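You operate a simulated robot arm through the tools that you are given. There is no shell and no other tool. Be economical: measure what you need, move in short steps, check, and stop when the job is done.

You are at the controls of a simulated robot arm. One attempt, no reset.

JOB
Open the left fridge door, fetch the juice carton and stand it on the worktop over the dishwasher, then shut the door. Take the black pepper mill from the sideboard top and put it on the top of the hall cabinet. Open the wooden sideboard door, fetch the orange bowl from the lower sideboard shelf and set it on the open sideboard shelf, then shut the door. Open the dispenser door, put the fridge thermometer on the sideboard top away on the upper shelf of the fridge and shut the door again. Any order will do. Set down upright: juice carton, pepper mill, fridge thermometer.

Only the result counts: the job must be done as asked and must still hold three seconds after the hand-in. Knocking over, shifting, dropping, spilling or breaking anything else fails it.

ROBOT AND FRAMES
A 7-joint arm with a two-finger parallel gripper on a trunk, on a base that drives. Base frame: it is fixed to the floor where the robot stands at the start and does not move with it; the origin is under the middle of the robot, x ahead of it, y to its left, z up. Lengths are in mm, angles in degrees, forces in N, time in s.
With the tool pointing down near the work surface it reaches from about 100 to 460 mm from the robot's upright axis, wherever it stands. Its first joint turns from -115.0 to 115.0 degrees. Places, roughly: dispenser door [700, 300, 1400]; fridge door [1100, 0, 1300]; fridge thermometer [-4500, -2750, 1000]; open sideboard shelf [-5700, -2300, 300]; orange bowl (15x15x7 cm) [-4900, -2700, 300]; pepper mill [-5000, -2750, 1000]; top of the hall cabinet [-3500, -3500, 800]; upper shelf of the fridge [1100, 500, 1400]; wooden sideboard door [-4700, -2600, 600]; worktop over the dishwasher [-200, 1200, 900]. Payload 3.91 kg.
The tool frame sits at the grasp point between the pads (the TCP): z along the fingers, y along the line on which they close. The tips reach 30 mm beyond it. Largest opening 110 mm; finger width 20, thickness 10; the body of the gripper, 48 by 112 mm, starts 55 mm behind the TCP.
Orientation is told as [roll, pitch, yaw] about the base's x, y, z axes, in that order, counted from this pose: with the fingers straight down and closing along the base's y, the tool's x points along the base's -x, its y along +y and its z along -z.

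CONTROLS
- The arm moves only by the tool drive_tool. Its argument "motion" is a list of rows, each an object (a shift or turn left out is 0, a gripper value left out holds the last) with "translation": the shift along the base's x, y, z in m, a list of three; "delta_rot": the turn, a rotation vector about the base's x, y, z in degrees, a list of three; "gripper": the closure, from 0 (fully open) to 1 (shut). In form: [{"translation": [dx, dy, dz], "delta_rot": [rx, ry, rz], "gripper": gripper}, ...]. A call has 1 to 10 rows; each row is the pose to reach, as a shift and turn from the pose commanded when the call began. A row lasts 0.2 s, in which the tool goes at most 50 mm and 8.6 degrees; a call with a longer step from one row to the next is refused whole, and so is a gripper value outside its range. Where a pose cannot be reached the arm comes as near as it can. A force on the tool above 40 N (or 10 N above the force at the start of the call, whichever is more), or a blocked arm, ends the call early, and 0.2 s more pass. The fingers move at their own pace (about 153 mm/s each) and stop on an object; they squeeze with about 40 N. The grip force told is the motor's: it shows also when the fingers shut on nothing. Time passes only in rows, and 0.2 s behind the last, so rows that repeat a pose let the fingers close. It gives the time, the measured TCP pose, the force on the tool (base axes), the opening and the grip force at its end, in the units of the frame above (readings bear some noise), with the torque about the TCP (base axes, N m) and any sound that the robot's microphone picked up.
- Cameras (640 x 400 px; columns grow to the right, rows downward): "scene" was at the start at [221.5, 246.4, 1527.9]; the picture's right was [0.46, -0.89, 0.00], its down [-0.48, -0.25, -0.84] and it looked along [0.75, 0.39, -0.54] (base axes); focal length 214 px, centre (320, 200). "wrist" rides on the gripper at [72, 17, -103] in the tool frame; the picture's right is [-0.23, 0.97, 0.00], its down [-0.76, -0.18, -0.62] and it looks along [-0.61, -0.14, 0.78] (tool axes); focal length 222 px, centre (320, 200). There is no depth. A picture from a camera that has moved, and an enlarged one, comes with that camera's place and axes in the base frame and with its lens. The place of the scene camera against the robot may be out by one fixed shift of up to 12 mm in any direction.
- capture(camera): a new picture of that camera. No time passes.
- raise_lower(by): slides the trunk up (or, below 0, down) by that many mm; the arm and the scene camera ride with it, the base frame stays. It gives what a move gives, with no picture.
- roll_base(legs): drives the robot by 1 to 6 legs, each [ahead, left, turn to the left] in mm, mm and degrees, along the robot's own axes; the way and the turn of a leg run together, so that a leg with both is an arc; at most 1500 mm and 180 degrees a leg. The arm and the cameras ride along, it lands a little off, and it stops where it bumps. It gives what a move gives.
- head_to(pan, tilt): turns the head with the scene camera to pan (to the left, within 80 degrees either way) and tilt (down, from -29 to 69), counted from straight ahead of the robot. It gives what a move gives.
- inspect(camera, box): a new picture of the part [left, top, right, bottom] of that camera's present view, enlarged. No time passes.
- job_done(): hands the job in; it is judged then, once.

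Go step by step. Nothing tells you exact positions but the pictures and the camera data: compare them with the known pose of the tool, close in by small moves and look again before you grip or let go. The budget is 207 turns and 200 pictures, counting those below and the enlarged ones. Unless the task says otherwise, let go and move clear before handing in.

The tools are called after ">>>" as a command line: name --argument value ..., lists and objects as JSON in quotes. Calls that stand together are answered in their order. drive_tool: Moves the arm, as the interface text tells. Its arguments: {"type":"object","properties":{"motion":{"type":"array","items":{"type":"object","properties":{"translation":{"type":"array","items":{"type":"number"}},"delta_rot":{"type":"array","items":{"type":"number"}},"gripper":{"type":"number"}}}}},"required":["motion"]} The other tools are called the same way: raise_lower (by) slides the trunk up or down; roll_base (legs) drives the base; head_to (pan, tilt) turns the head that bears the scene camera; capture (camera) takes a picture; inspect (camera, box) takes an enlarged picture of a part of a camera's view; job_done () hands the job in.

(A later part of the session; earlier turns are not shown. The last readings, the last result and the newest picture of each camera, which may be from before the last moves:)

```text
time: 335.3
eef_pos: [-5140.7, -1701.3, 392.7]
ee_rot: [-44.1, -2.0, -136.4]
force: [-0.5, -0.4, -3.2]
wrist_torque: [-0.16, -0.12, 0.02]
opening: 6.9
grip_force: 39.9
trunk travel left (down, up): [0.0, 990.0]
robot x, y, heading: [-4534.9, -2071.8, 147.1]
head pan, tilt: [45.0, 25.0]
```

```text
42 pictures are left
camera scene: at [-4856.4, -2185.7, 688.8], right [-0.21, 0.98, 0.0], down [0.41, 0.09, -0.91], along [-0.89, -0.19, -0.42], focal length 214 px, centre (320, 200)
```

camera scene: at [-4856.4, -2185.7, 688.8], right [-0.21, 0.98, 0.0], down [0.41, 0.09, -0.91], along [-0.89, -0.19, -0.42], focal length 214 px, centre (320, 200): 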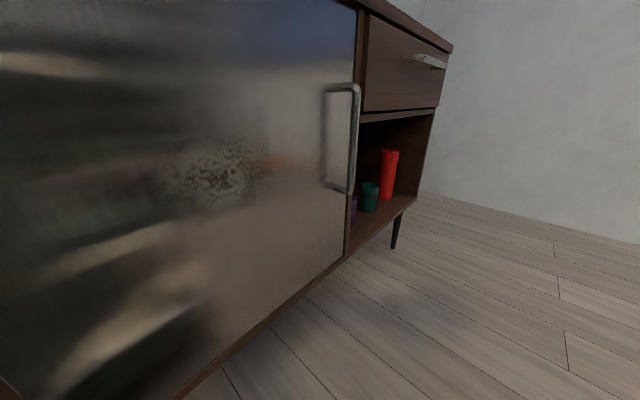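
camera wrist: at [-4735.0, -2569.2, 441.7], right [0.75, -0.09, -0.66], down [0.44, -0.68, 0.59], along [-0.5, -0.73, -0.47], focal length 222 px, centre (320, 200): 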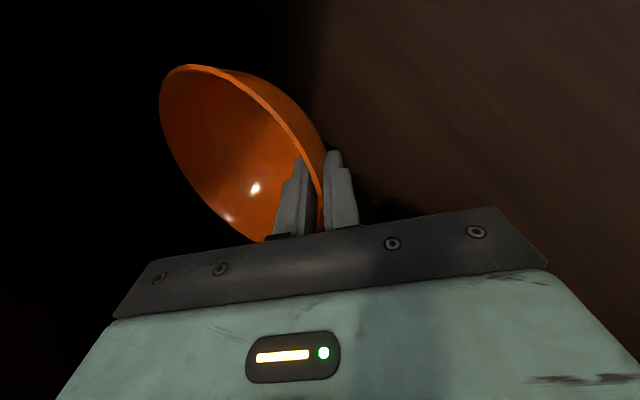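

>>> roll_base --legs '[[330, 0, 0]]'

>>> head_to --pan 65 --tilt 30

>>> capture --camera "scene"

```text
time: 337.5
eef_pos: [-5415.3, -1514.6, 392.9]
ee_rot: [-44.2, -1.9, -136.8]
force: [0.2, -0.5, -2.5]
wrist_torque: [-0.13, -0.13, 0.04]
opening: 6.7
grip_force: 39.5
trunk travel left (down, up): [0.0, 990.0]
robot x, y, heading: [-4814.1, -1886.9, 146.7]
head pan, tilt: [45.0, 25.0]
```

```text
time: 338.3
eef_pos: [-5414.9, -1514.7, 392.2]
ee_rot: [-44.2, -2.0, -136.7]
force: [-0.2, 0.3, -2.8]
wrist_torque: [-0.11, -0.14, 0.0]
opening: 6.8
grip_force: 39.8
trunk travel left (down, up): [0.0, 990.0]
robot x, y, heading: [-4810.4, -1893.1, 146.4]
head pan, tilt: [65.0, 30.0]
```

```text
41 pictures are left
camera scene: at [-5121.6, -2030.3, 680.9], right [-0.52, 0.85, 0.0], down [0.43, 0.26, -0.87], along [-0.74, -0.45, -0.5], focal length 214 px, centre (320, 200)
```

scene: 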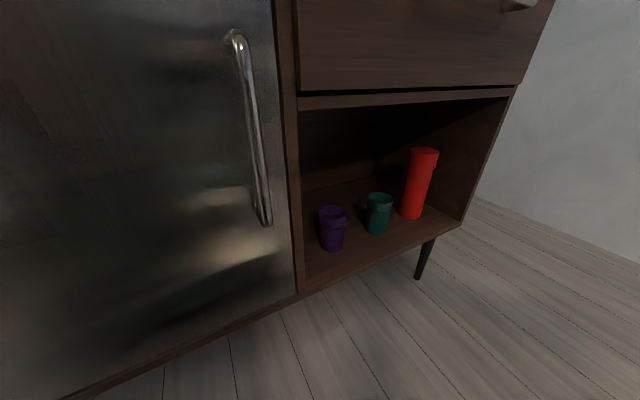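

>>> head_to --pan -60 --tilt 25

>>> capture --camera "scene"

```text
time: 340.4
eef_pos: [-5414.0, -1514.7, 392.5]
ee_rot: [-44.1, -2.0, -136.9]
force: [0.3, 0.0, -2.2]
wrist_torque: [-0.14, -0.11, 0.01]
opening: 6.7
grip_force: 39.7
trunk travel left (down, up): [0.0, 990.0]
robot x, y, heading: [-4816.6, -1889.4, 146.4]
head pan, tilt: [-60.0, 25.0]
```

```text
40 pictures are left
camera scene: at [-5039.0, -1891.1, 688.8], right [1.0, -0.06, 0.0], down [-0.03, -0.42, -0.91], along [0.05, 0.9, -0.42], focal length 214 px, centre (320, 200)
```

scene: 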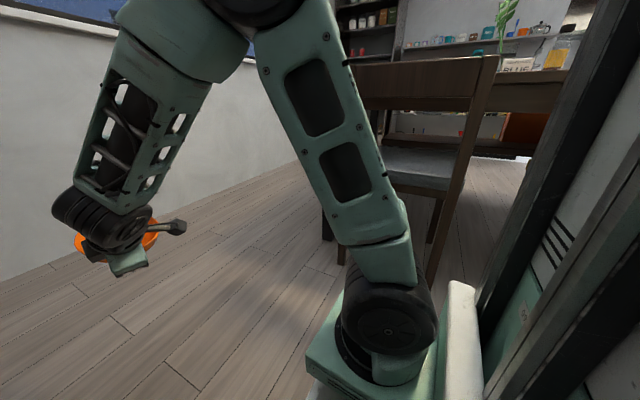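

Chairs are far enough here. I'll raise the bowl above cup height, move to a spot square in front of the open shelf, and turn to face it.

>>> raise_lower --by 110

>>> drive_tool --motion '[{"translation": [0.02, -0.013, 0]}, {"translation": [0.04, -0.026, 0]}, {"translation": [0.058, -0.038, 0]}]'

>>> roll_base --legs '[[530, 0, 0], [0, -250, 0], [0, 0, 92.5]]'

>>> head_to --pan -10 --tilt 25

>>> capture --camera "scene"

```text
time: 341.8
eef_pos: [-5414.9, -1514.5, 502.0]
ee_rot: [-44.1, -1.8, -136.8]
force: [0.5, -0.6, -2.5]
wrist_torque: [-0.1, -0.17, -0.03]
opening: 6.9
grip_force: 39.9
trunk travel left (down, up): [-110.0, 880.0]
robot x, y, heading: [-4813.5, -1891.1, 146.6]
head pan, tilt: [-60.0, 25.0]
```

```text
time: 342.6
eef_pos: [-5354.7, -1552.0, 501.4]
ee_rot: [-44.2, -1.9, -136.8]
force: [0.2, -0.3, -3.0]
wrist_torque: [-0.13, -0.12, -0.04]
opening: 7.0
grip_force: 40.0
trunk travel left (down, up): [-110.0, 880.0]
robot x, y, heading: [-4809.8, -1889.3, 146.9]
head pan, tilt: [-60.0, 25.0]
```

```text
time: 348.1
eef_pos: [-5707.6, -1156.5, 501.2]
ee_rot: [-44.1, -1.8, -126.2]
force: [0.2, 0.0, -2.6]
wrist_torque: [-0.1, -0.1, 0.02]
opening: 6.7
grip_force: 39.8
trunk travel left (down, up): [-110.0, 880.0]
robot x, y, heading: [-5114.8, -1388.0, 157.1]
head pan, tilt: [-60.0, 25.0]
stopped in leg 3: the robot was blocked; the commanded pose is now the measured one
```

```text
time: 349.3
eef_pos: [-5708.5, -1158.4, 502.1]
ee_rot: [-44.1, -1.7, -126.2]
force: [0.0, 0.2, -3.4]
wrist_torque: [-0.11, -0.13, 0.02]
opening: 6.9
grip_force: 39.8
trunk travel left (down, up): [-110.0, 880.0]
robot x, y, heading: [-5111.2, -1389.2, 157.3]
head pan, tilt: [-10.0, 25.0]
```

```text
39 pictures are left
camera scene: at [-5400.5, -1473.7, 798.8], right [0.54, 0.84, 0.0], down [0.36, -0.23, -0.91], along [-0.76, 0.49, -0.42], focal length 214 px, centre (320, 200)
```

scene: 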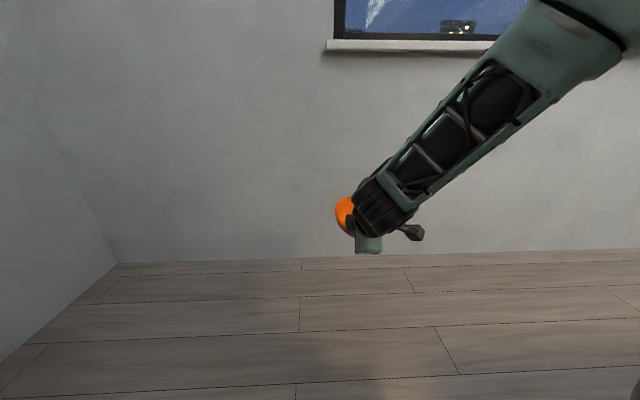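

Turning bumps something behind. I'll shift toward the sideboard, lift the bowl above everything, turn there, then back out and lower.

>>> roll_base --legs '[[0, 190, 0]]'

>>> raise_lower --by 400

>>> raise_lower --by 380

>>> roll_base --legs '[[0, 0, 81.5]]'

>>> capture --camera "scene"

```text
time: 350.9
eef_pos: [-5782.9, -1335.4, 501.0]
ee_rot: [-44.1, -1.9, -126.0]
force: [-0.1, -0.1, -2.9]
wrist_torque: [-0.1, -0.14, 0.02]
opening: 6.8
grip_force: 40.1
trunk travel left (down, up): [-110.0, 880.0]
robot x, y, heading: [-5186.1, -1564.4, 157.7]
head pan, tilt: [-10.0, 25.0]
```

```text
time: 354.7
eef_pos: [-5783.0, -1335.0, 900.2]
ee_rot: [-44.1, -1.8, -126.1]
force: [1.1, 0.1, -2.7]
wrist_torque: [-0.13, -0.13, 0.01]
opening: 6.7
grip_force: 40.6
trunk travel left (down, up): [-510.0, 480.0]
robot x, y, heading: [-5186.6, -1567.6, 157.3]
head pan, tilt: [-10.0, 25.0]
```

```text
time: 358.4
eef_pos: [-5781.5, -1334.8, 1282.1]
ee_rot: [-44.1, -1.7, -126.0]
force: [0.4, -0.1, -2.6]
wrist_torque: [-0.13, -0.17, -0.01]
opening: 6.6
grip_force: 40.5
trunk travel left (down, up): [-890.0, 100.0]
robot x, y, heading: [-5186.0, -1564.7, 157.5]
head pan, tilt: [-10.0, 25.0]
```

```text
time: 362.3
eef_pos: [-5497.6, -2123.6, 1281.4]
ee_rot: [-44.1, -1.7, -44.0]
force: [0.3, 0.4, -3.4]
wrist_torque: [0.12, -0.16, 0.01]
opening: 6.4
grip_force: 40.1
trunk travel left (down, up): [-890.0, 100.0]
robot x, y, heading: [-5185.8, -1563.6, -120.5]
head pan, tilt: [-10.0, 25.0]
```

```text
38 pictures are left
camera scene: at [-5141.6, -1861.5, 1578.8], right [-0.76, 0.65, 0.0], down [0.27, 0.32, -0.91], along [-0.59, -0.69, -0.42], focal length 214 px, centre (320, 200)
```

scene: 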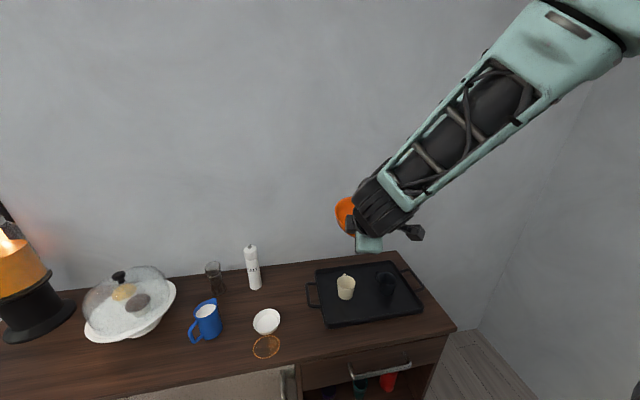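

>>> drive_tool --motion '[{"translation": [0.01, 0.017, 0]}, {"translation": [0.02, 0.034, 0]}]'

>>> roll_base --legs '[[-165, -37, 0]]'

>>> raise_lower --by -400

>>> raise_lower --by -375

>>> head_to --pan -15 --tilt 20

>>> capture --camera "scene"

```text
time: 362.9
eef_pos: [-5478.2, -2091.6, 1282.1]
ee_rot: [-44.1, -1.7, -44.0]
force: [0.7, -0.2, -2.9]
wrist_torque: [0.13, -0.14, 0.02]
opening: 7.0
grip_force: 39.8
trunk travel left (down, up): [-890.0, 100.0]
robot x, y, heading: [-5185.3, -1567.2, -120.5]
head pan, tilt: [-10.0, 25.0]
```

```text
time: 364.3
eef_pos: [-5425.3, -1931.8, 1282.2]
ee_rot: [-44.1, -1.8, -43.9]
force: [-0.7, 0.2, -2.9]
wrist_torque: [0.13, -0.13, 0.01]
opening: 6.6
grip_force: 39.9
trunk travel left (down, up): [-890.0, 100.0]
robot x, y, heading: [-5138.7, -1403.8, -120.6]
head pan, tilt: [-10.0, 25.0]
```

```text
time: 368.1
eef_pos: [-5424.5, -1930.1, 882.5]
ee_rot: [-44.0, -1.8, -43.9]
force: [-0.5, -0.5, -2.1]
wrist_torque: [0.12, -0.1, 0.0]
opening: 6.5
grip_force: 39.5
trunk travel left (down, up): [-490.0, 500.0]
robot x, y, heading: [-5130.8, -1406.8, -120.5]
head pan, tilt: [-10.0, 25.0]
```

```text
time: 371.8
eef_pos: [-5426.4, -1930.2, 505.9]
ee_rot: [-44.1, -1.7, -43.9]
force: [0.0, 0.4, -2.1]
wrist_torque: [0.12, -0.15, 0.0]
opening: 6.6
grip_force: 40.0
trunk travel left (down, up): [-115.0, 875.0]
robot x, y, heading: [-5134.7, -1405.2, -120.7]
head pan, tilt: [-10.0, 25.0]
```

```text
time: 372.4
eef_pos: [-5425.0, -1931.3, 506.9]
ee_rot: [-44.2, -1.8, -43.9]
force: [0.1, 0.6, -2.9]
wrist_torque: [0.13, -0.11, 0.02]
opening: 6.5
grip_force: 39.8
trunk travel left (down, up): [-115.0, 875.0]
robot x, y, heading: [-5138.1, -1406.0, -120.5]
head pan, tilt: [-15.0, 20.0]
```

```text
37 pictures are left
camera scene: at [-5096.9, -1697.0, 811.9], right [-0.7, 0.71, 0.0], down [0.24, 0.24, -0.94], along [-0.67, -0.66, -0.34], focal length 214 px, centre (320, 200)
```

scene: 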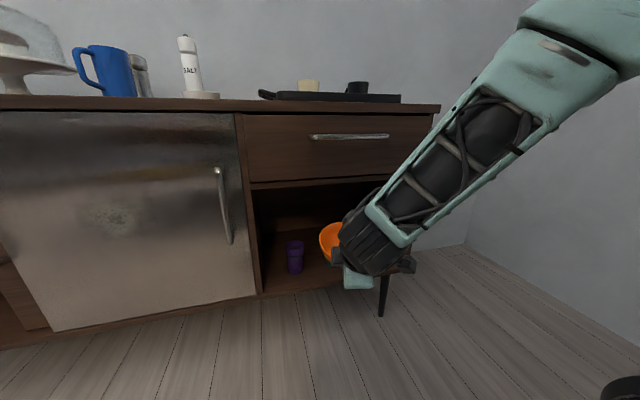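

Measurements agree (shelf floor z≈270; cups ~390 high near the front). The bowl goes over the cups between purple and teal, to be set behind them.

>>> drive_tool --motion '[{"translation": [0.0108, -0.0064, -0.022]}, {"translation": [0.0215, -0.0127, -0.043]}]'

>>> roll_base --legs '[[190, 0, 0]]'

>>> capture --camera "scene"

>>> capture --camera "wrist"

```text
time: 373.0
eef_pos: [-5403.6, -1944.1, 462.6]
ee_rot: [-44.1, -1.9, -44.0]
force: [0.2, 0.4, -3.2]
wrist_torque: [0.14, -0.16, 0.0]
opening: 6.5
grip_force: 40.1
trunk travel left (down, up): [-115.0, 875.0]
robot x, y, heading: [-5137.0, -1402.4, -120.6]
head pan, tilt: [-15.0, 20.0]
```

```text
time: 374.6
eef_pos: [-5502.4, -2110.3, 463.2]
ee_rot: [-44.2, -1.7, -43.9]
force: [-0.1, -0.1, -2.7]
wrist_torque: [0.16, -0.14, 0.02]
opening: 6.5
grip_force: 39.8
trunk travel left (down, up): [-115.0, 875.0]
robot x, y, heading: [-5232.9, -1569.0, -120.5]
head pan, tilt: [-15.0, 20.0]
```

```text
36 pictures are left
camera scene: at [-5195.0, -1863.7, 811.9], right [-0.7, 0.71, 0.0], down [0.24, 0.24, -0.94], along [-0.67, -0.66, -0.34], focal length 214 px, centre (320, 200)
```

scene: 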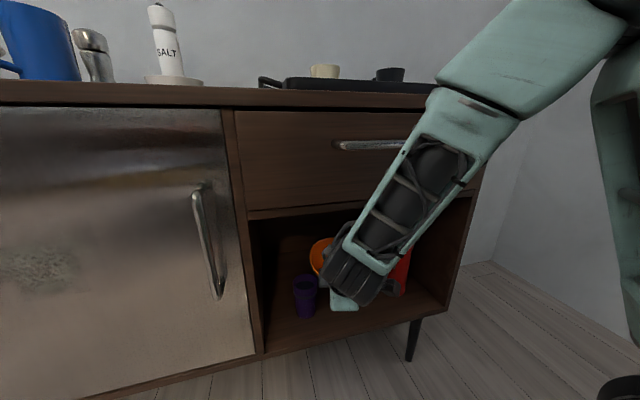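

```text
35 pictures are left
camera wrist: at [-5497.5, -1996.8, 523.1], right [0.66, 0.33, -0.67], down [0.75, -0.29, 0.6], along [0.0, -0.9, -0.44], focal length 222 px, centre (320, 200)
```

wrist: 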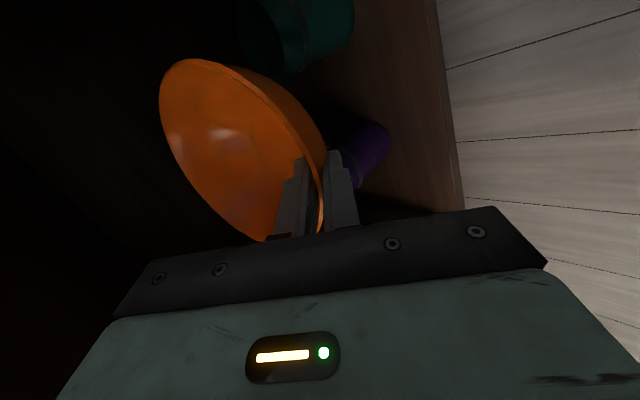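

>>> drive_tool --motion '[{"translation": [-0.015, -0.022, 0], "delta_rot": [0, 0, -2]}, {"translation": [-0.03, -0.045, 0], "delta_rot": [0, 0, -4]}, {"translation": [-0.048, -0.072, 0], "delta_rot": [0, 0, -4]}, {"translation": [-0.067, -0.1, 0], "delta_rot": [0, 0, -4]}]'

>>> drive_tool --motion '[{"translation": [0, 0, -0.02]}, {"translation": [0, 0, -0.04]}, {"translation": [0, 0, -0.06]}, {"translation": [0, 0, -0.075]}]'

>>> capture --camera "scene"

>>> capture --camera "wrist"

```text
time: 375.6
eef_pos: [-5565.2, -2208.4, 459.5]
ee_rot: [-43.7, -1.7, -47.6]
force: [0.5, 0.2, -2.1]
wrist_torque: [0.13, -0.11, 0.0]
opening: 6.6
grip_force: 40.1
trunk travel left (down, up): [-115.0, 875.0]
robot x, y, heading: [-5233.1, -1572.0, -120.4]
head pan, tilt: [-15.0, 20.0]
```

```text
time: 376.6
eef_pos: [-5567.2, -2210.8, 389.7]
ee_rot: [-44.2, -2.0, -47.8]
force: [-0.2, -0.7, -2.5]
wrist_torque: [0.09, -0.19, 0.01]
opening: 6.6
grip_force: 40.4
trunk travel left (down, up): [-115.0, 875.0]
robot x, y, heading: [-5236.8, -1570.8, -120.8]
head pan, tilt: [-15.0, 20.0]
```

```text
34 pictures are left
camera scene: at [-5194.2, -1862.3, 812.4], right [-0.7, 0.71, 0.0], down [0.24, 0.24, -0.94], along [-0.67, -0.66, -0.34], focal length 214 px, centre (320, 200)
```

scene: 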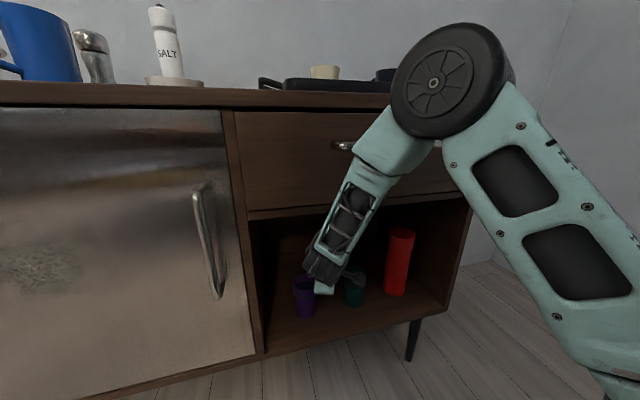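

```text
33 pictures are left
camera wrist: at [-5554.5, -2097.6, 449.6], right [0.69, 0.28, -0.67], down [0.73, -0.34, 0.6], along [-0.06, -0.9, -0.44], focal length 222 px, centre (320, 200)
```

wrist: 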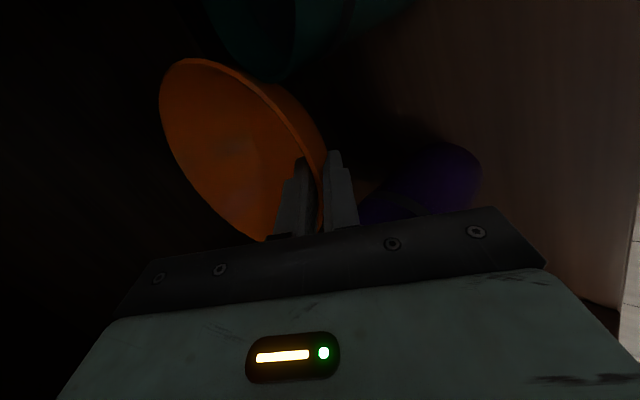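

>>> drive_tool --motion '[{"translation": [-0.005, 0.003, 0], "delta_rot": [0, 0, 6]}, {"translation": [-0.005, 0.003, -0.01], "delta_rot": [0, 0, 6]}, {"translation": [-0.005, 0.003, -0.02], "delta_rot": [0, 0, 6]}]'

>>> drive_tool --motion '[{"translation": [0, 0, -0.006]}, {"translation": [0, 0, -0.012]}]'

>>> capture --camera "scene"

```text
time: 377.4
eef_pos: [-5569.4, -2205.4, 374.9]
ee_rot: [-44.6, -2.0, -41.4]
force: [-0.2, 0.5, -2.6]
wrist_torque: [0.13, -0.11, 0.02]
opening: 6.5
grip_force: 39.4
trunk travel left (down, up): [-115.0, 875.0]
robot x, y, heading: [-5234.3, -1569.6, -120.6]
head pan, tilt: [-15.0, 20.0]
```

```text
time: 378.0
eef_pos: [-5564.8, -2205.6, 368.0]
ee_rot: [-45.0, -2.3, -41.0]
force: [-0.6, 0.0, -1.9]
wrist_torque: [0.13, -0.15, -0.03]
opening: 6.8
grip_force: 40.5
trunk travel left (down, up): [-115.0, 875.0]
robot x, y, heading: [-5232.7, -1571.9, -120.4]
head pan, tilt: [-15.0, 20.0]
```

```text
32 pictures are left
camera scene: at [-5191.1, -1857.3, 813.6], right [-0.7, 0.71, 0.0], down [0.24, 0.23, -0.94], along [-0.67, -0.66, -0.33], focal length 214 px, centre (320, 200)
```

scene: 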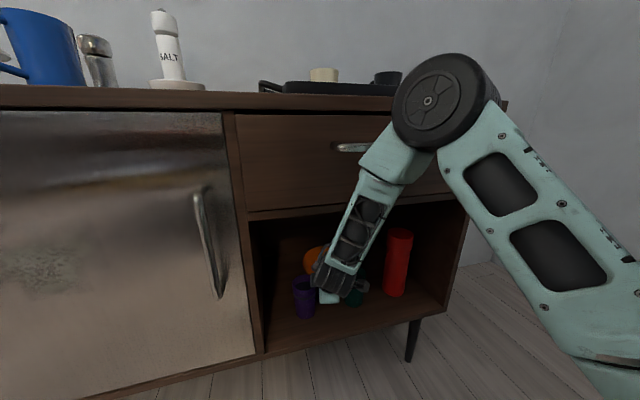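

The elbow is crowding the drawer. I'll lift, back the base and extend the arm so the elbow stays clear, then lower again.

>>> raise_lower --by 95

>>> roll_base --legs '[[-75, 0, 0]]'

>>> drive_tool --motion '[{"translation": [-0.013, -0.022, 0]}, {"translation": [-0.026, -0.043, 0]}, {"translation": [-0.04, -0.066, 0]}]'

>>> capture --camera "scene"

```text
time: 378.8
eef_pos: [-5545.6, -2095.1, 349.3]
ee_rot: [-32.3, 5.9, -38.4]
force: [0.1, -0.1, -2.3]
wrist_torque: [0.11, -0.13, 0.0]
opening: 6.2
grip_force: 40.2
trunk travel left (down, up): [-161.0, 829.0]
robot x, y, heading: [-5229.5, -1565.4, -120.7]
head pan, tilt: [-15.0, 20.0]
stopped: the arm was blocked; the commanded pose is now the measured one
```

```text
time: 379.8
eef_pos: [-5508.7, -2033.7, 347.3]
ee_rot: [-32.6, 5.8, -38.6]
force: [-0.3, -0.7, -1.9]
wrist_torque: [0.12, -0.09, 0.0]
opening: 6.2
grip_force: 39.9
trunk travel left (down, up): [-161.0, 829.0]
robot x, y, heading: [-5191.4, -1503.3, -120.3]
head pan, tilt: [-15.0, 20.0]
```

```text
time: 380.6
eef_pos: [-5548.9, -2102.0, 347.3]
ee_rot: [-32.6, 5.7, -38.6]
force: [0.5, -0.2, -2.1]
wrist_torque: [0.14, -0.12, 0.01]
opening: 6.2
grip_force: 39.8
trunk travel left (down, up): [-161.0, 829.0]
robot x, y, heading: [-5190.7, -1504.3, -120.6]
head pan, tilt: [-15.0, 20.0]
```

```text
31 pictures are left
camera scene: at [-5155.5, -1795.8, 858.2], right [-0.7, 0.71, 0.0], down [0.24, 0.24, -0.94], along [-0.67, -0.66, -0.34], focal length 214 px, centre (320, 200)
```

scene: 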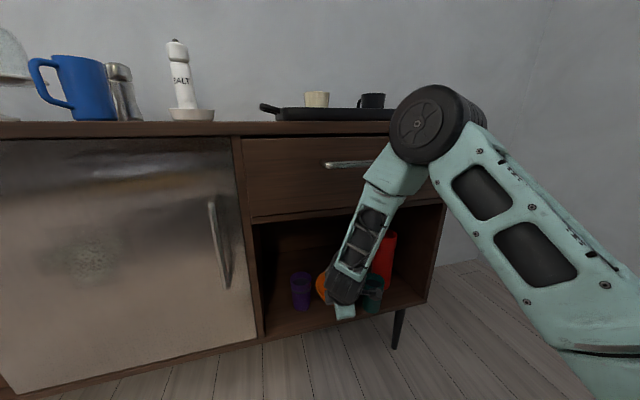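

>>> inspect --camera "scene" --box '[250, 210, 450, 350]'

```text
2.86 times, centred on (350, 280) of scene
camera zoom: at [-5155.5, -1795.8, 858.2], right [-0.7, 0.71, 0.0], down [0.24, 0.24, -0.94], along [-0.67, -0.66, -0.34], focal length 613 px, centre (234, -29)
```

zoom: 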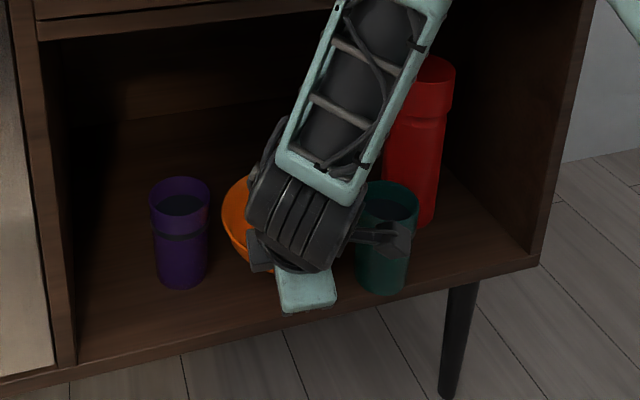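

The teal cup got nudged when the elbow caught; I'll need to restore it. First I'll back out with the bowl, lift, and re-level the tool.

>>> roll_base --legs '[[-110, 15, 0]]'

>>> drive_tool --motion '[{"delta_rot": [-6.7, 1, -2.7], "translation": [0, 0, 0.03]}, {"delta_rot": [-13.5, 1.9, -5.4], "translation": [0, 0, 0.06]}, {"delta_rot": [-13.5, 1.9, -5.4], "translation": [0, 0, 0.1]}]'

>>> capture --camera "wrist"

>>> capture --camera "scene"

```text
time: 381.8
eef_pos: [-5479.4, -2012.9, 349.4]
ee_rot: [-32.6, 5.7, -38.6]
force: [0.6, 0.6, -2.8]
wrist_torque: [0.13, -0.11, -0.03]
opening: 6.5
grip_force: 40.0
trunk travel left (down, up): [-161.0, 829.0]
robot x, y, heading: [-5124.2, -1418.0, -120.7]
head pan, tilt: [-15.0, 20.0]
```

```text
time: 382.6
eef_pos: [-5481.2, -2012.9, 449.5]
ee_rot: [-43.8, -2.0, -44.3]
force: [-0.4, -0.1, -2.6]
wrist_torque: [0.12, -0.15, 0.02]
opening: 6.2
grip_force: 40.3
trunk travel left (down, up): [-161.0, 829.0]
robot x, y, heading: [-5127.6, -1421.0, -120.5]
head pan, tilt: [-15.0, 20.0]
```

```text
29 pictures are left
camera wrist: at [-5475.9, -1899.3, 509.0], right [0.67, 0.33, -0.67], down [0.74, -0.3, 0.6], along [-0.01, -0.9, -0.44], focal length 222 px, centre (320, 200)
```

wrist: 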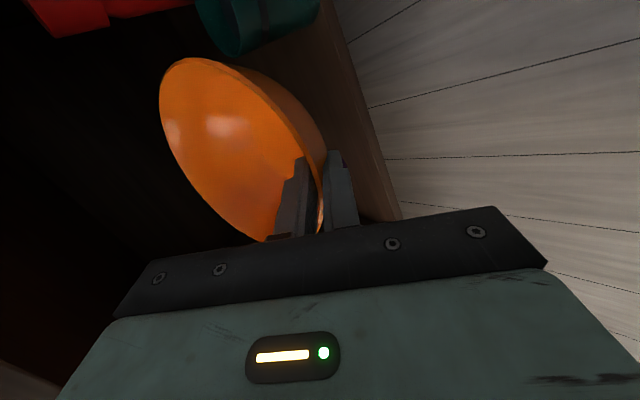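

```text
28 pictures are left
camera scene: at [-5086.2, -1708.5, 858.1], right [-0.7, 0.71, 0.0], down [0.24, 0.24, -0.94], along [-0.67, -0.66, -0.34], focal length 214 px, centre (320, 200)
```

scene: 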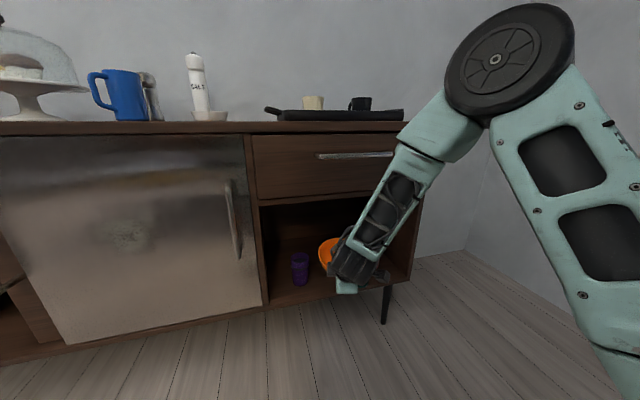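

>>> drive_tool --motion '[{"translation": [-0.012, -0.025, 0.01]}, {"translation": [-0.023, -0.05, 0.012]}, {"translation": [-0.035, -0.075, 0.012]}, {"translation": [-0.046, -0.101, 0.012]}]'

>>> roll_base --legs '[[116, 0, 0]]'

>>> capture --camera "scene"

```text
time: 383.6
eef_pos: [-5527.3, -2114.2, 459.7]
ee_rot: [-44.0, -1.9, -44.4]
force: [-0.1, 0.8, -2.7]
wrist_torque: [0.11, -0.09, -0.01]
opening: 6.4
grip_force: 40.4
trunk travel left (down, up): [-161.0, 829.0]
robot x, y, heading: [-5122.9, -1411.1, -120.8]
head pan, tilt: [-15.0, 20.0]
```

```text
time: 384.9
eef_pos: [-5576.8, -2203.9, 452.7]
ee_rot: [-42.9, -1.4, -43.9]
force: [0.1, -0.4, -2.3]
wrist_torque: [0.14, -0.13, 0.0]
opening: 6.3
grip_force: 40.3
trunk travel left (down, up): [-161.0, 829.0]
robot x, y, heading: [-5182.9, -1516.3, -120.5]
head pan, tilt: [-15.0, 20.0]
stopped in leg 1: the robot was blocked; the commanded pose is now the measured one
```

```text
27 pictures are left
camera scene: at [-5143.1, -1805.0, 858.3], right [-0.7, 0.71, 0.0], down [0.24, 0.24, -0.94], along [-0.67, -0.66, -0.34], focal length 214 px, centre (320, 200)
```

scene: 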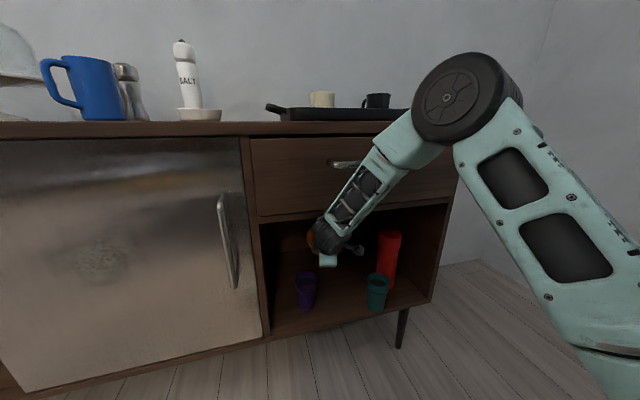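

>>> roll_base --legs '[[-14, -3, 0]]'

>>> raise_lower --by -60

>>> raise_lower --by -40

>>> capture --camera "scene"

```text
time: 385.7
eef_pos: [-5572.1, -2190.9, 453.5]
ee_rot: [-42.9, -1.4, -43.9]
force: [-0.3, 0.5, -3.1]
wrist_torque: [0.16, -0.1, 0.0]
opening: 6.6
grip_force: 39.9
trunk travel left (down, up): [-161.0, 829.0]
robot x, y, heading: [-5179.0, -1497.9, -120.6]
head pan, tilt: [-15.0, 20.0]
```

```text
time: 386.7
eef_pos: [-5572.3, -2190.8, 393.7]
ee_rot: [-42.9, -1.4, -44.0]
force: [0.3, 0.0, -1.4]
wrist_torque: [0.12, -0.12, -0.04]
opening: 6.4
grip_force: 40.2
trunk travel left (down, up): [-101.0, 889.0]
robot x, y, heading: [-5180.9, -1503.2, -120.7]
head pan, tilt: [-15.0, 20.0]
```

```text
time: 387.5
eef_pos: [-5572.6, -2190.0, 353.5]
ee_rot: [-42.9, -1.4, -43.9]
force: [0.3, -0.9, -1.9]
wrist_torque: [0.11, -0.13, 0.01]
opening: 6.3
grip_force: 40.0
trunk travel left (down, up): [-61.0, 929.0]
robot x, y, heading: [-5173.7, -1500.1, -120.6]
head pan, tilt: [-15.0, 20.0]
```

```text
26 pictures are left
camera scene: at [-5138.3, -1791.2, 758.2], right [-0.7, 0.71, 0.0], down [0.24, 0.24, -0.94], along [-0.67, -0.66, -0.34], focal length 214 px, centre (320, 200)
```

scene: 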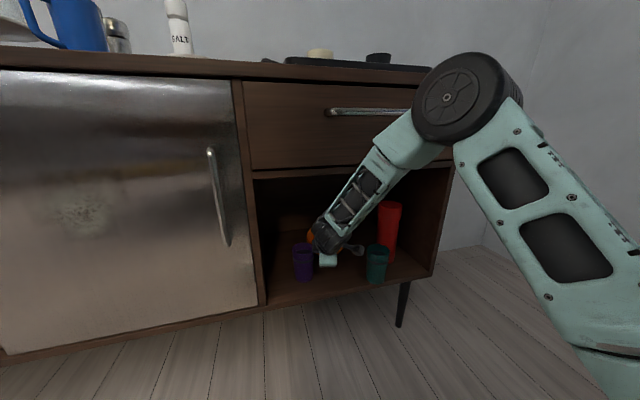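

>>> raise_lower --by -12

>>> raise_lower --by -6

```text
time: 388.1
eef_pos: [-5571.3, -2191.6, 341.5]
ee_rot: [-42.8, -1.4, -43.9]
force: [-0.4, 0.8, -2.9]
wrist_torque: [0.15, -0.15, -0.02]
opening: 6.2
grip_force: 40.0
trunk travel left (down, up): [-49.0, 941.0]
robot x, y, heading: [-5181.0, -1500.5, -120.7]
head pan, tilt: [-15.0, 20.0]
```

```text
time: 388.7
eef_pos: [-5572.8, -2190.7, 334.7]
ee_rot: [-42.9, -1.4, -43.8]
force: [-0.2, 1.1, -2.1]
wrist_torque: [0.14, -0.14, 0.01]
opening: 6.3
grip_force: 39.6
trunk travel left (down, up): [-43.0, 947.0]
robot x, y, heading: [-5173.1, -1496.3, -120.7]
head pan, tilt: [-15.0, 20.0]
```

>>> raise_lower --by -4

>>> raise_lower --by -4

>>> raise_lower --by -4

>>> capture --camera "wrist"

```text
time: 389.2
eef_pos: [-5572.3, -2191.6, 331.6]
ee_rot: [-42.9, -1.3, -43.9]
force: [-0.2, 0.7, -2.2]
wrist_torque: [0.13, -0.13, 0.02]
opening: 6.1
grip_force: 40.1
trunk travel left (down, up): [-39.0, 951.0]
robot x, y, heading: [-5174.0, -1503.2, -120.6]
head pan, tilt: [-15.0, 20.0]
```

```text
time: 389.7
eef_pos: [-5572.4, -2190.7, 329.8]
ee_rot: [-43.2, -1.4, -43.9]
force: [2.4, 3.4, 15.8]
wrist_torque: [-0.14, 0.36, -0.06]
opening: 6.4
grip_force: 39.9
trunk travel left (down, up): [-35.0, 955.0]
robot x, y, heading: [-5179.5, -1500.5, -120.5]
head pan, tilt: [-15.0, 20.0]
```

```text
time: 390.3
eef_pos: [-5573.4, -2192.2, 328.1]
ee_rot: [-43.4, -1.4, -44.0]
force: [-1.3, -1.6, 34.6]
wrist_torque: [-0.86, 1.25, 0.0]
opening: 6.4
grip_force: 40.2
trunk travel left (down, up): [-31.0, 959.0]
robot x, y, heading: [-5174.2, -1502.1, -120.4]
head pan, tilt: [-15.0, 20.0]
```

```text
25 pictures are left
camera wrist: at [-5569.0, -2079.9, 389.4], right [0.67, 0.34, -0.66], down [0.75, -0.3, 0.59], along [0.0, -0.89, -0.46], focal length 222 px, centre (320, 200)
```

wrist: 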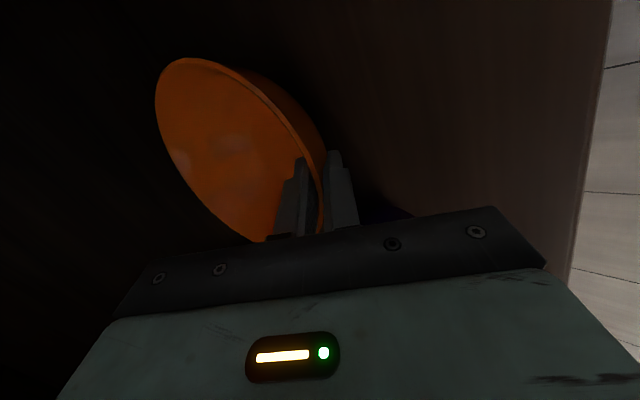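

>>> drive_tool --motion '[{"gripper": 0.65}, {"gripper": 0.65}]'

>>> raise_lower --by 12

>>> roll_base --legs '[[-14, 3, 0]]'

>>> raise_lower --by 16

>>> roll_base --legs '[[-16, 3, 0]]'

>>> raise_lower --by 16

>>> roll_base --legs '[[-16, 3, 0]]'

>>> raise_lower --by 20

>>> capture --camera "wrist"

```text
time: 390.9
eef_pos: [-5571.9, -2190.7, 322.4]
ee_rot: [-42.7, -1.2, -43.9]
force: [-2.7, -1.7, 2.4]
wrist_torque: [0.07, 0.1, 0.06]
opening: 38.1
grip_force: 0.0
trunk travel left (down, up): [-31.0, 959.0]
robot x, y, heading: [-5177.4, -1500.4, -120.7]
head pan, tilt: [-15.0, 20.0]
```

```text
time: 391.5
eef_pos: [-5571.6, -2191.3, 335.1]
ee_rot: [-42.9, -1.3, -43.9]
force: [0.1, 0.4, 0.3]
wrist_torque: [-0.01, -0.02, 0.01]
opening: 38.6
grip_force: 0.1
trunk travel left (down, up): [-43.0, 947.0]
robot x, y, heading: [-5176.8, -1499.4, -120.6]
head pan, tilt: [-15.0, 20.0]
```

```text
time: 392.2
eef_pos: [-5562.3, -2180.4, 336.2]
ee_rot: [-42.9, -1.4, -43.9]
force: [0.4, -0.3, 0.1]
wrist_torque: [0.0, 0.02, 0.01]
opening: 38.7
grip_force: 0.0
trunk travel left (down, up): [-43.0, 947.0]
robot x, y, heading: [-5168.3, -1490.5, -120.7]
head pan, tilt: [-15.0, 20.0]
```

```text
time: 392.9
eef_pos: [-5564.1, -2179.9, 350.8]
ee_rot: [-42.9, -1.4, -43.9]
force: [0.1, -0.6, -0.6]
wrist_torque: [0.02, 0.01, 0.0]
opening: 38.4
grip_force: 0.0
trunk travel left (down, up): [-59.0, 931.0]
robot x, y, heading: [-5165.1, -1489.7, -120.4]
head pan, tilt: [-15.0, 20.0]
```

```text
time: 393.6
eef_pos: [-5552.0, -2168.0, 351.8]
ee_rot: [-43.0, -1.4, -43.9]
force: [0.4, -0.2, 0.2]
wrist_torque: [0.0, 0.03, -0.01]
opening: 38.8
grip_force: 0.3
trunk travel left (down, up): [-59.0, 931.0]
robot x, y, heading: [-5154.4, -1476.7, -120.5]
head pan, tilt: [-15.0, 20.0]
```

```text
time: 394.3
eef_pos: [-5552.0, -2167.0, 367.1]
ee_rot: [-43.0, -1.5, -43.9]
force: [-0.5, -0.1, 0.3]
wrist_torque: [0.01, -0.01, 0.04]
opening: 38.5
grip_force: 0.1
trunk travel left (down, up): [-75.0, 915.0]
robot x, y, heading: [-5154.9, -1474.9, -120.9]
head pan, tilt: [-15.0, 20.0]
```

```text
time: 395.0
eef_pos: [-5542.4, -2154.8, 367.3]
ee_rot: [-42.9, -1.4, -43.9]
force: [0.1, 0.2, 1.1]
wrist_torque: [-0.01, -0.01, 0.01]
opening: 38.6
grip_force: 0.0
trunk travel left (down, up): [-75.0, 915.0]
robot x, y, heading: [-5142.0, -1467.2, -120.9]
head pan, tilt: [-15.0, 20.0]
```

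```text
time: 395.7
eef_pos: [-5542.3, -2155.4, 387.7]
ee_rot: [-43.0, -1.4, -44.0]
force: [-0.3, 0.4, -0.1]
wrist_torque: [-0.02, 0.01, 0.0]
opening: 38.7
grip_force: 0.0
trunk travel left (down, up): [-95.0, 895.0]
robot x, y, heading: [-5148.2, -1463.9, -120.5]
head pan, tilt: [-15.0, 20.0]
```

```text
24 pictures are left
camera wrist: at [-5537.3, -2043.9, 450.0], right [0.67, 0.35, -0.66], down [0.74, -0.31, 0.6], along [0.0, -0.89, -0.46], focal length 222 px, centre (320, 200)
```

wrist: 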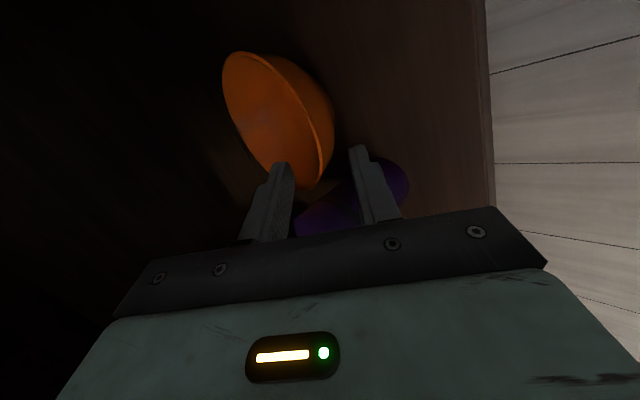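

Bowl is set on the open shelf. Now I'll restore the teal cup by pushing it back with the fingers as a cradle; first back out and re-roll the gripper.

>>> drive_tool --motion '[{"translation": [0.019, 0.032, 0.01]}, {"translation": [0.038, 0.064, 0.02]}, {"translation": [0.056, 0.095, 0.02]}, {"translation": [0.066, 0.112, 0.02]}]'

>>> drive_tool --motion '[{"delta_rot": [-4.2, -4.6, -5.8]}, {"delta_rot": [-8.4, -9.2, -11.6]}, {"delta_rot": [-12.6, -13.8, -17.4]}, {"delta_rot": [-16.8, -18.4, -23.2]}, {"delta_rot": [-21, -23, -29]}, {"delta_rot": [-25.2, -27.6, -34.8]}, {"delta_rot": [-29.4, -32.2, -40.6]}, {"delta_rot": [-33.6, -36.8, -46.4]}, {"delta_rot": [-37.8, -41.4, -52.2]}, {"delta_rot": [-42, -46, -58]}]'

>>> roll_base --legs '[[-20, -300, 0], [0, -290, 0], [0, 0, 41]]'

>>> head_to --pan -20 --tilt 25

>>> capture --camera "scene"

```text
time: 396.7
eef_pos: [-5475.2, -2046.1, 407.1]
ee_rot: [-42.8, -1.4, -43.9]
force: [-0.3, 0.2, 0.1]
wrist_torque: [-0.01, 0.01, -0.02]
opening: 38.7
grip_force: 0.1
trunk travel left (down, up): [-95.0, 895.0]
robot x, y, heading: [-5147.0, -1465.5, -120.6]
head pan, tilt: [-15.0, 20.0]
```

```text
time: 398.9
eef_pos: [-5474.3, -2044.2, 409.1]
ee_rot: [1.2, -46.8, -128.4]
force: [0.2, -0.2, -0.3]
wrist_torque: [0.01, -0.03, 0.02]
opening: 38.5
grip_force: 0.1
trunk travel left (down, up): [-95.0, 895.0]
robot x, y, heading: [-5143.3, -1468.3, -120.3]
head pan, tilt: [-15.0, 20.0]
```

```text
time: 404.4
eef_pos: [-5521.1, -1802.7, 408.2]
ee_rot: [1.0, -46.8, -88.3]
force: [0.1, 0.2, -0.2]
wrist_torque: [-0.02, -0.01, 0.01]
opening: 38.5
grip_force: 0.1
trunk travel left (down, up): [-95.0, 895.0]
robot x, y, heading: [-5639.7, -1141.6, -80.6]
head pan, tilt: [-15.0, 20.0]
```

```text
time: 405.1
eef_pos: [-5519.8, -1801.6, 408.7]
ee_rot: [1.1, -46.9, -88.3]
force: [0.2, -0.5, 0.2]
wrist_torque: [-0.02, -0.01, 0.0]
opening: 38.2
grip_force: 0.0
trunk travel left (down, up): [-95.0, 895.0]
robot x, y, heading: [-5641.2, -1145.6, -80.4]
head pan, tilt: [-20.0, 25.0]
```

```text
23 pictures are left
camera scene: at [-5430.8, -1342.4, 784.2], right [-0.98, 0.18, 0.0], down [0.08, 0.42, -0.91], along [-0.17, -0.89, -0.42], focal length 214 px, centre (320, 200)
```

scene: 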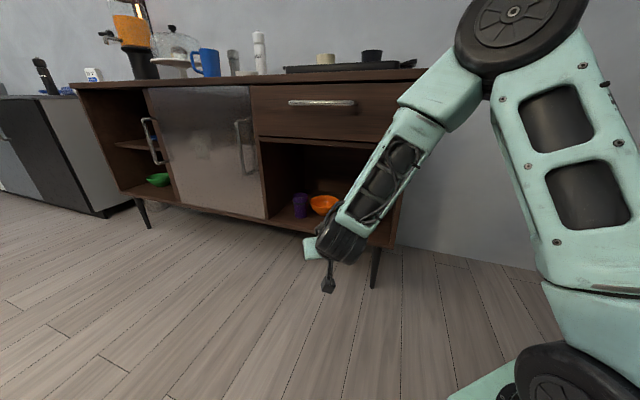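

>>> roll_base --legs '[[0, -140, 0], [90, 0, 0]]'

>>> drive_tool --motion '[{"delta_rot": [0, 0, 6.5], "translation": [0, 0, -0.02]}, {"delta_rot": [0, 0, 6.5], "translation": [0, 0, -0.04]}]'

>>> capture --camera "wrist"

```text
time: 407.1
eef_pos: [-5640.9, -1913.4, 407.4]
ee_rot: [1.0, -46.8, -88.1]
force: [-0.5, 0.3, 0.3]
wrist_torque: [0.0, 0.04, 0.01]
opening: 38.5
grip_force: 0.1
trunk travel left (down, up): [-95.0, 895.0]
robot x, y, heading: [-5761.4, -1257.7, -80.5]
head pan, tilt: [-20.0, 25.0]
```

```text
time: 407.7
eef_pos: [-5642.0, -1914.4, 368.5]
ee_rot: [1.1, -46.7, -81.6]
force: [-0.8, 0.5, 0.4]
wrist_torque: [0.04, -0.02, 0.0]
opening: 38.5
grip_force: 0.1
trunk travel left (down, up): [-95.0, 895.0]
robot x, y, heading: [-5761.9, -1264.4, -80.5]
head pan, tilt: [-20.0, 25.0]
```

```text
22 pictures are left
camera wrist: at [-5644.7, -1787.9, 385.9], right [0.98, 0.0, 0.18], down [-0.18, -0.1, 0.98], along [0.02, -1.0, -0.09], focal length 222 px, centre (320, 200)
```

wrist: 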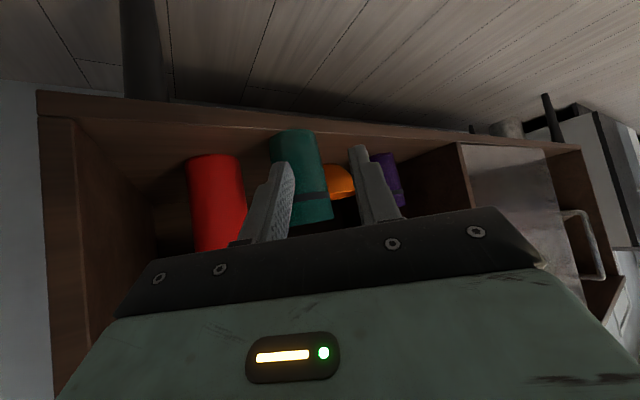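

>>> roll_base --legs '[[66, 0, 0]]'

>>> drive_tool --motion '[{"translation": [-0.015, 0, -0.015], "delta_rot": [0, 0, 3]}, {"translation": [-0.03, -0.001, -0.03], "delta_rot": [0, 0, 5.6]}, {"translation": [-0.041, -0.001, -0.038], "delta_rot": [0, 0, 5.6]}]'

>>> capture --camera "wrist"

```text
time: 408.7
eef_pos: [-5629.7, -1981.1, 368.2]
ee_rot: [1.0, -46.8, -81.6]
force: [-0.6, -0.4, -0.1]
wrist_torque: [0.02, 0.01, 0.03]
opening: 38.5
grip_force: 0.0
trunk travel left (down, up): [-95.0, 895.0]
robot x, y, heading: [-5752.3, -1321.3, -80.5]
head pan, tilt: [-20.0, 25.0]
```

```text
time: 409.5
eef_pos: [-5670.5, -1981.4, 330.2]
ee_rot: [1.0, -46.8, -75.9]
force: [0.1, 0.8, 0.1]
wrist_torque: [0.01, 0.03, 0.0]
opening: 38.2
grip_force: 0.0
trunk travel left (down, up): [-95.0, 895.0]
robot x, y, heading: [-5752.9, -1324.0, -80.2]
head pan, tilt: [-20.0, 25.0]
```

```text
21 pictures are left
camera wrist: at [-5686.6, -1855.0, 346.9], right [0.98, 0.1, 0.18], down [-0.17, -0.11, 0.98], along [0.12, -0.99, -0.09], focal length 222 px, centre (320, 200)
```

wrist: 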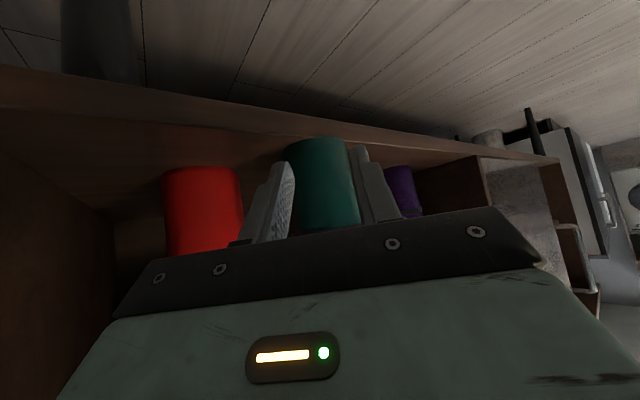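

>>> roll_base --legs '[[31, 2.5, 0], [31, 2.5, 0], [31, 2.5, 0], [31, 2.5, 0]]'

>>> capture --camera "wrist"

```text
time: 410.4
eef_pos: [-5668.9, -1988.6, 326.5]
ee_rot: [0.8, -45.4, -74.9]
force: [0.1, -1.0, 0.2]
wrist_torque: [0.0, 0.02, 0.01]
opening: 38.5
grip_force: 0.0
trunk travel left (down, up): [-95.0, 895.0]
robot x, y, heading: [-5745.9, -1341.8, -80.6]
head pan, tilt: [-20.0, 25.0]
stopped in leg 1: the robot was blocked; the commanded pose is now the measured one
```

```text
20 pictures are left
camera wrist: at [-5686.4, -1862.5, 347.1], right [0.98, 0.11, 0.17], down [-0.16, -0.14, 0.98], along [0.13, -0.98, -0.12], focal length 222 px, centre (320, 200)
```

wrist: 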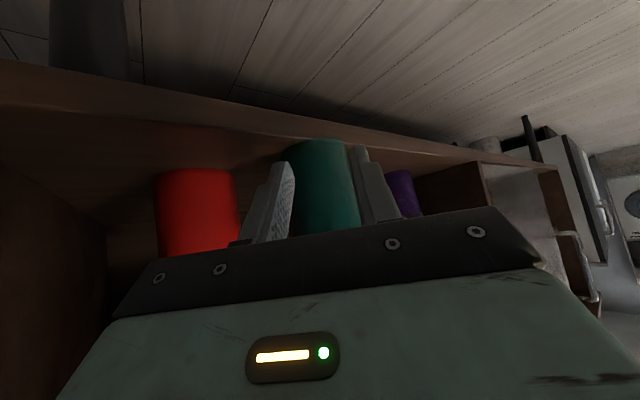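

>>> roll_base --legs '[[-65, 0, 0]]'

>>> drive_tool --motion '[{"translation": [0.005, -0.02, 0.003]}, {"translation": [0.01, -0.04, 0.003]}, {"translation": [0.016, -0.065, 0.003]}, {"translation": [0.021, -0.085, 0.003]}, {"translation": [0.026, -0.105, 0.003]}, {"translation": [0.031, -0.125, 0.003]}, {"translation": [0.036, -0.145, 0.003]}, {"translation": [0.041, -0.163, 0.003]}, {"translation": [0.044, -0.178, 0.003]}]'

>>> capture --camera "wrist"

```text
time: 411.4
eef_pos: [-5680.2, -1925.6, 324.3]
ee_rot: [0.7, -45.5, -75.0]
force: [0.3, 0.3, -0.7]
wrist_torque: [-0.02, 0.0, 0.0]
opening: 38.4
grip_force: 0.1
trunk travel left (down, up): [-95.0, 895.0]
robot x, y, heading: [-5753.6, -1282.2, -80.7]
head pan, tilt: [-20.0, 25.0]
```

```text
time: 413.6
eef_pos: [-5633.2, -2059.4, 329.5]
ee_rot: [0.6, -43.9, -71.6]
force: [0.4, -0.6, -0.3]
wrist_torque: [0.0, 0.0, 0.0]
opening: 38.7
grip_force: 0.1
trunk travel left (down, up): [-95.0, 895.0]
robot x, y, heading: [-5762.5, -1264.6, -80.9]
head pan, tilt: [-20.0, 25.0]
stopped in row 9: the arm was blocked; the commanded pose is now the measured one
```

```text
19 pictures are left
camera wrist: at [-5657.8, -1934.8, 354.5], right [0.97, 0.16, 0.17], down [-0.14, -0.17, 0.98], along [0.18, -0.97, -0.14], focal length 222 px, centre (320, 200)
```

wrist: 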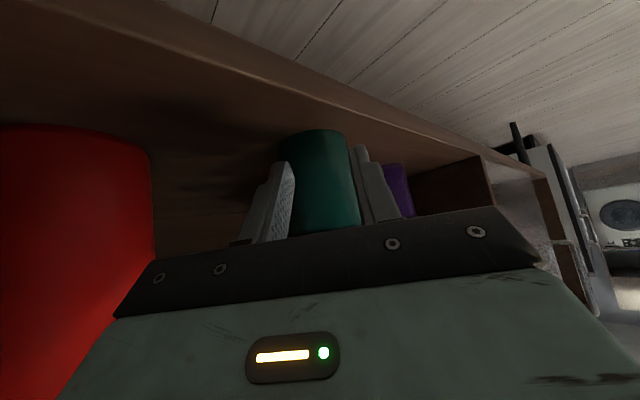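

>>> roll_base --legs '[[-50, 0, 0]]'

>>> drive_tool --motion '[{"delta_rot": [-6.7, -2.2, 0]}, {"delta_rot": [-13.3, -4.4, 0]}, {"delta_rot": [-20, -6.6, 0]}, {"delta_rot": [-26.6, -8.8, 0]}]'

>>> drive_tool --motion '[{"delta_rot": [0, 0, -8], "translation": [0.01, 0, 0]}, {"delta_rot": [0, 0, -16], "translation": [0.02, 0, 0]}, {"delta_rot": [0, 0, -24], "translation": [0.03, 0, 0]}, {"delta_rot": [0, 0, -31], "translation": [0.041, 0, 0]}]'

>>> capture --camera "wrist"

```text
time: 414.5
eef_pos: [-5643.9, -2013.1, 320.2]
ee_rot: [0.9, -43.2, -72.0]
force: [-0.9, 0.3, 0.0]
wrist_torque: [-0.03, -0.01, -0.05]
opening: 38.8
grip_force: 0.0
trunk travel left (down, up): [-95.0, 895.0]
robot x, y, heading: [-5770.8, -1221.7, -80.6]
head pan, tilt: [-20.0, 25.0]
```

```text
time: 415.5
eef_pos: [-5643.6, -2013.5, 320.4]
ee_rot: [1.2, -60.8, -72.4]
force: [0.2, -0.1, 0.1]
wrist_torque: [0.02, 0.0, -0.01]
opening: 38.4
grip_force: 0.0
out of reach, approached as far as the arm can: row 3, 4
trunk travel left (down, up): [-95.0, 895.0]
robot x, y, heading: [-5766.5, -1222.1, -80.8]
head pan, tilt: [-20.0, 25.0]
```

```text
time: 416.5
eef_pos: [-5603.0, -2013.2, 320.8]
ee_rot: [1.1, -60.8, -103.6]
force: [0.8, -0.3, -0.1]
wrist_torque: [-0.01, 0.01, -0.01]
opening: 38.6
grip_force: 0.0
trunk travel left (down, up): [-95.0, 895.0]
robot x, y, heading: [-5769.8, -1222.7, -80.9]
head pan, tilt: [-20.0, 25.0]
```

```text
18 pictures are left
camera wrist: at [-5559.2, -1893.9, 307.5], right [0.92, -0.32, 0.21], down [-0.15, 0.21, 0.97], along [-0.35, -0.92, 0.15], focal length 222 px, centre (320, 200)
```

wrist: 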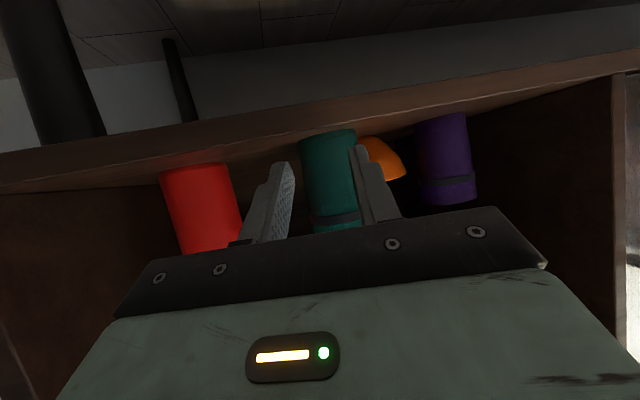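

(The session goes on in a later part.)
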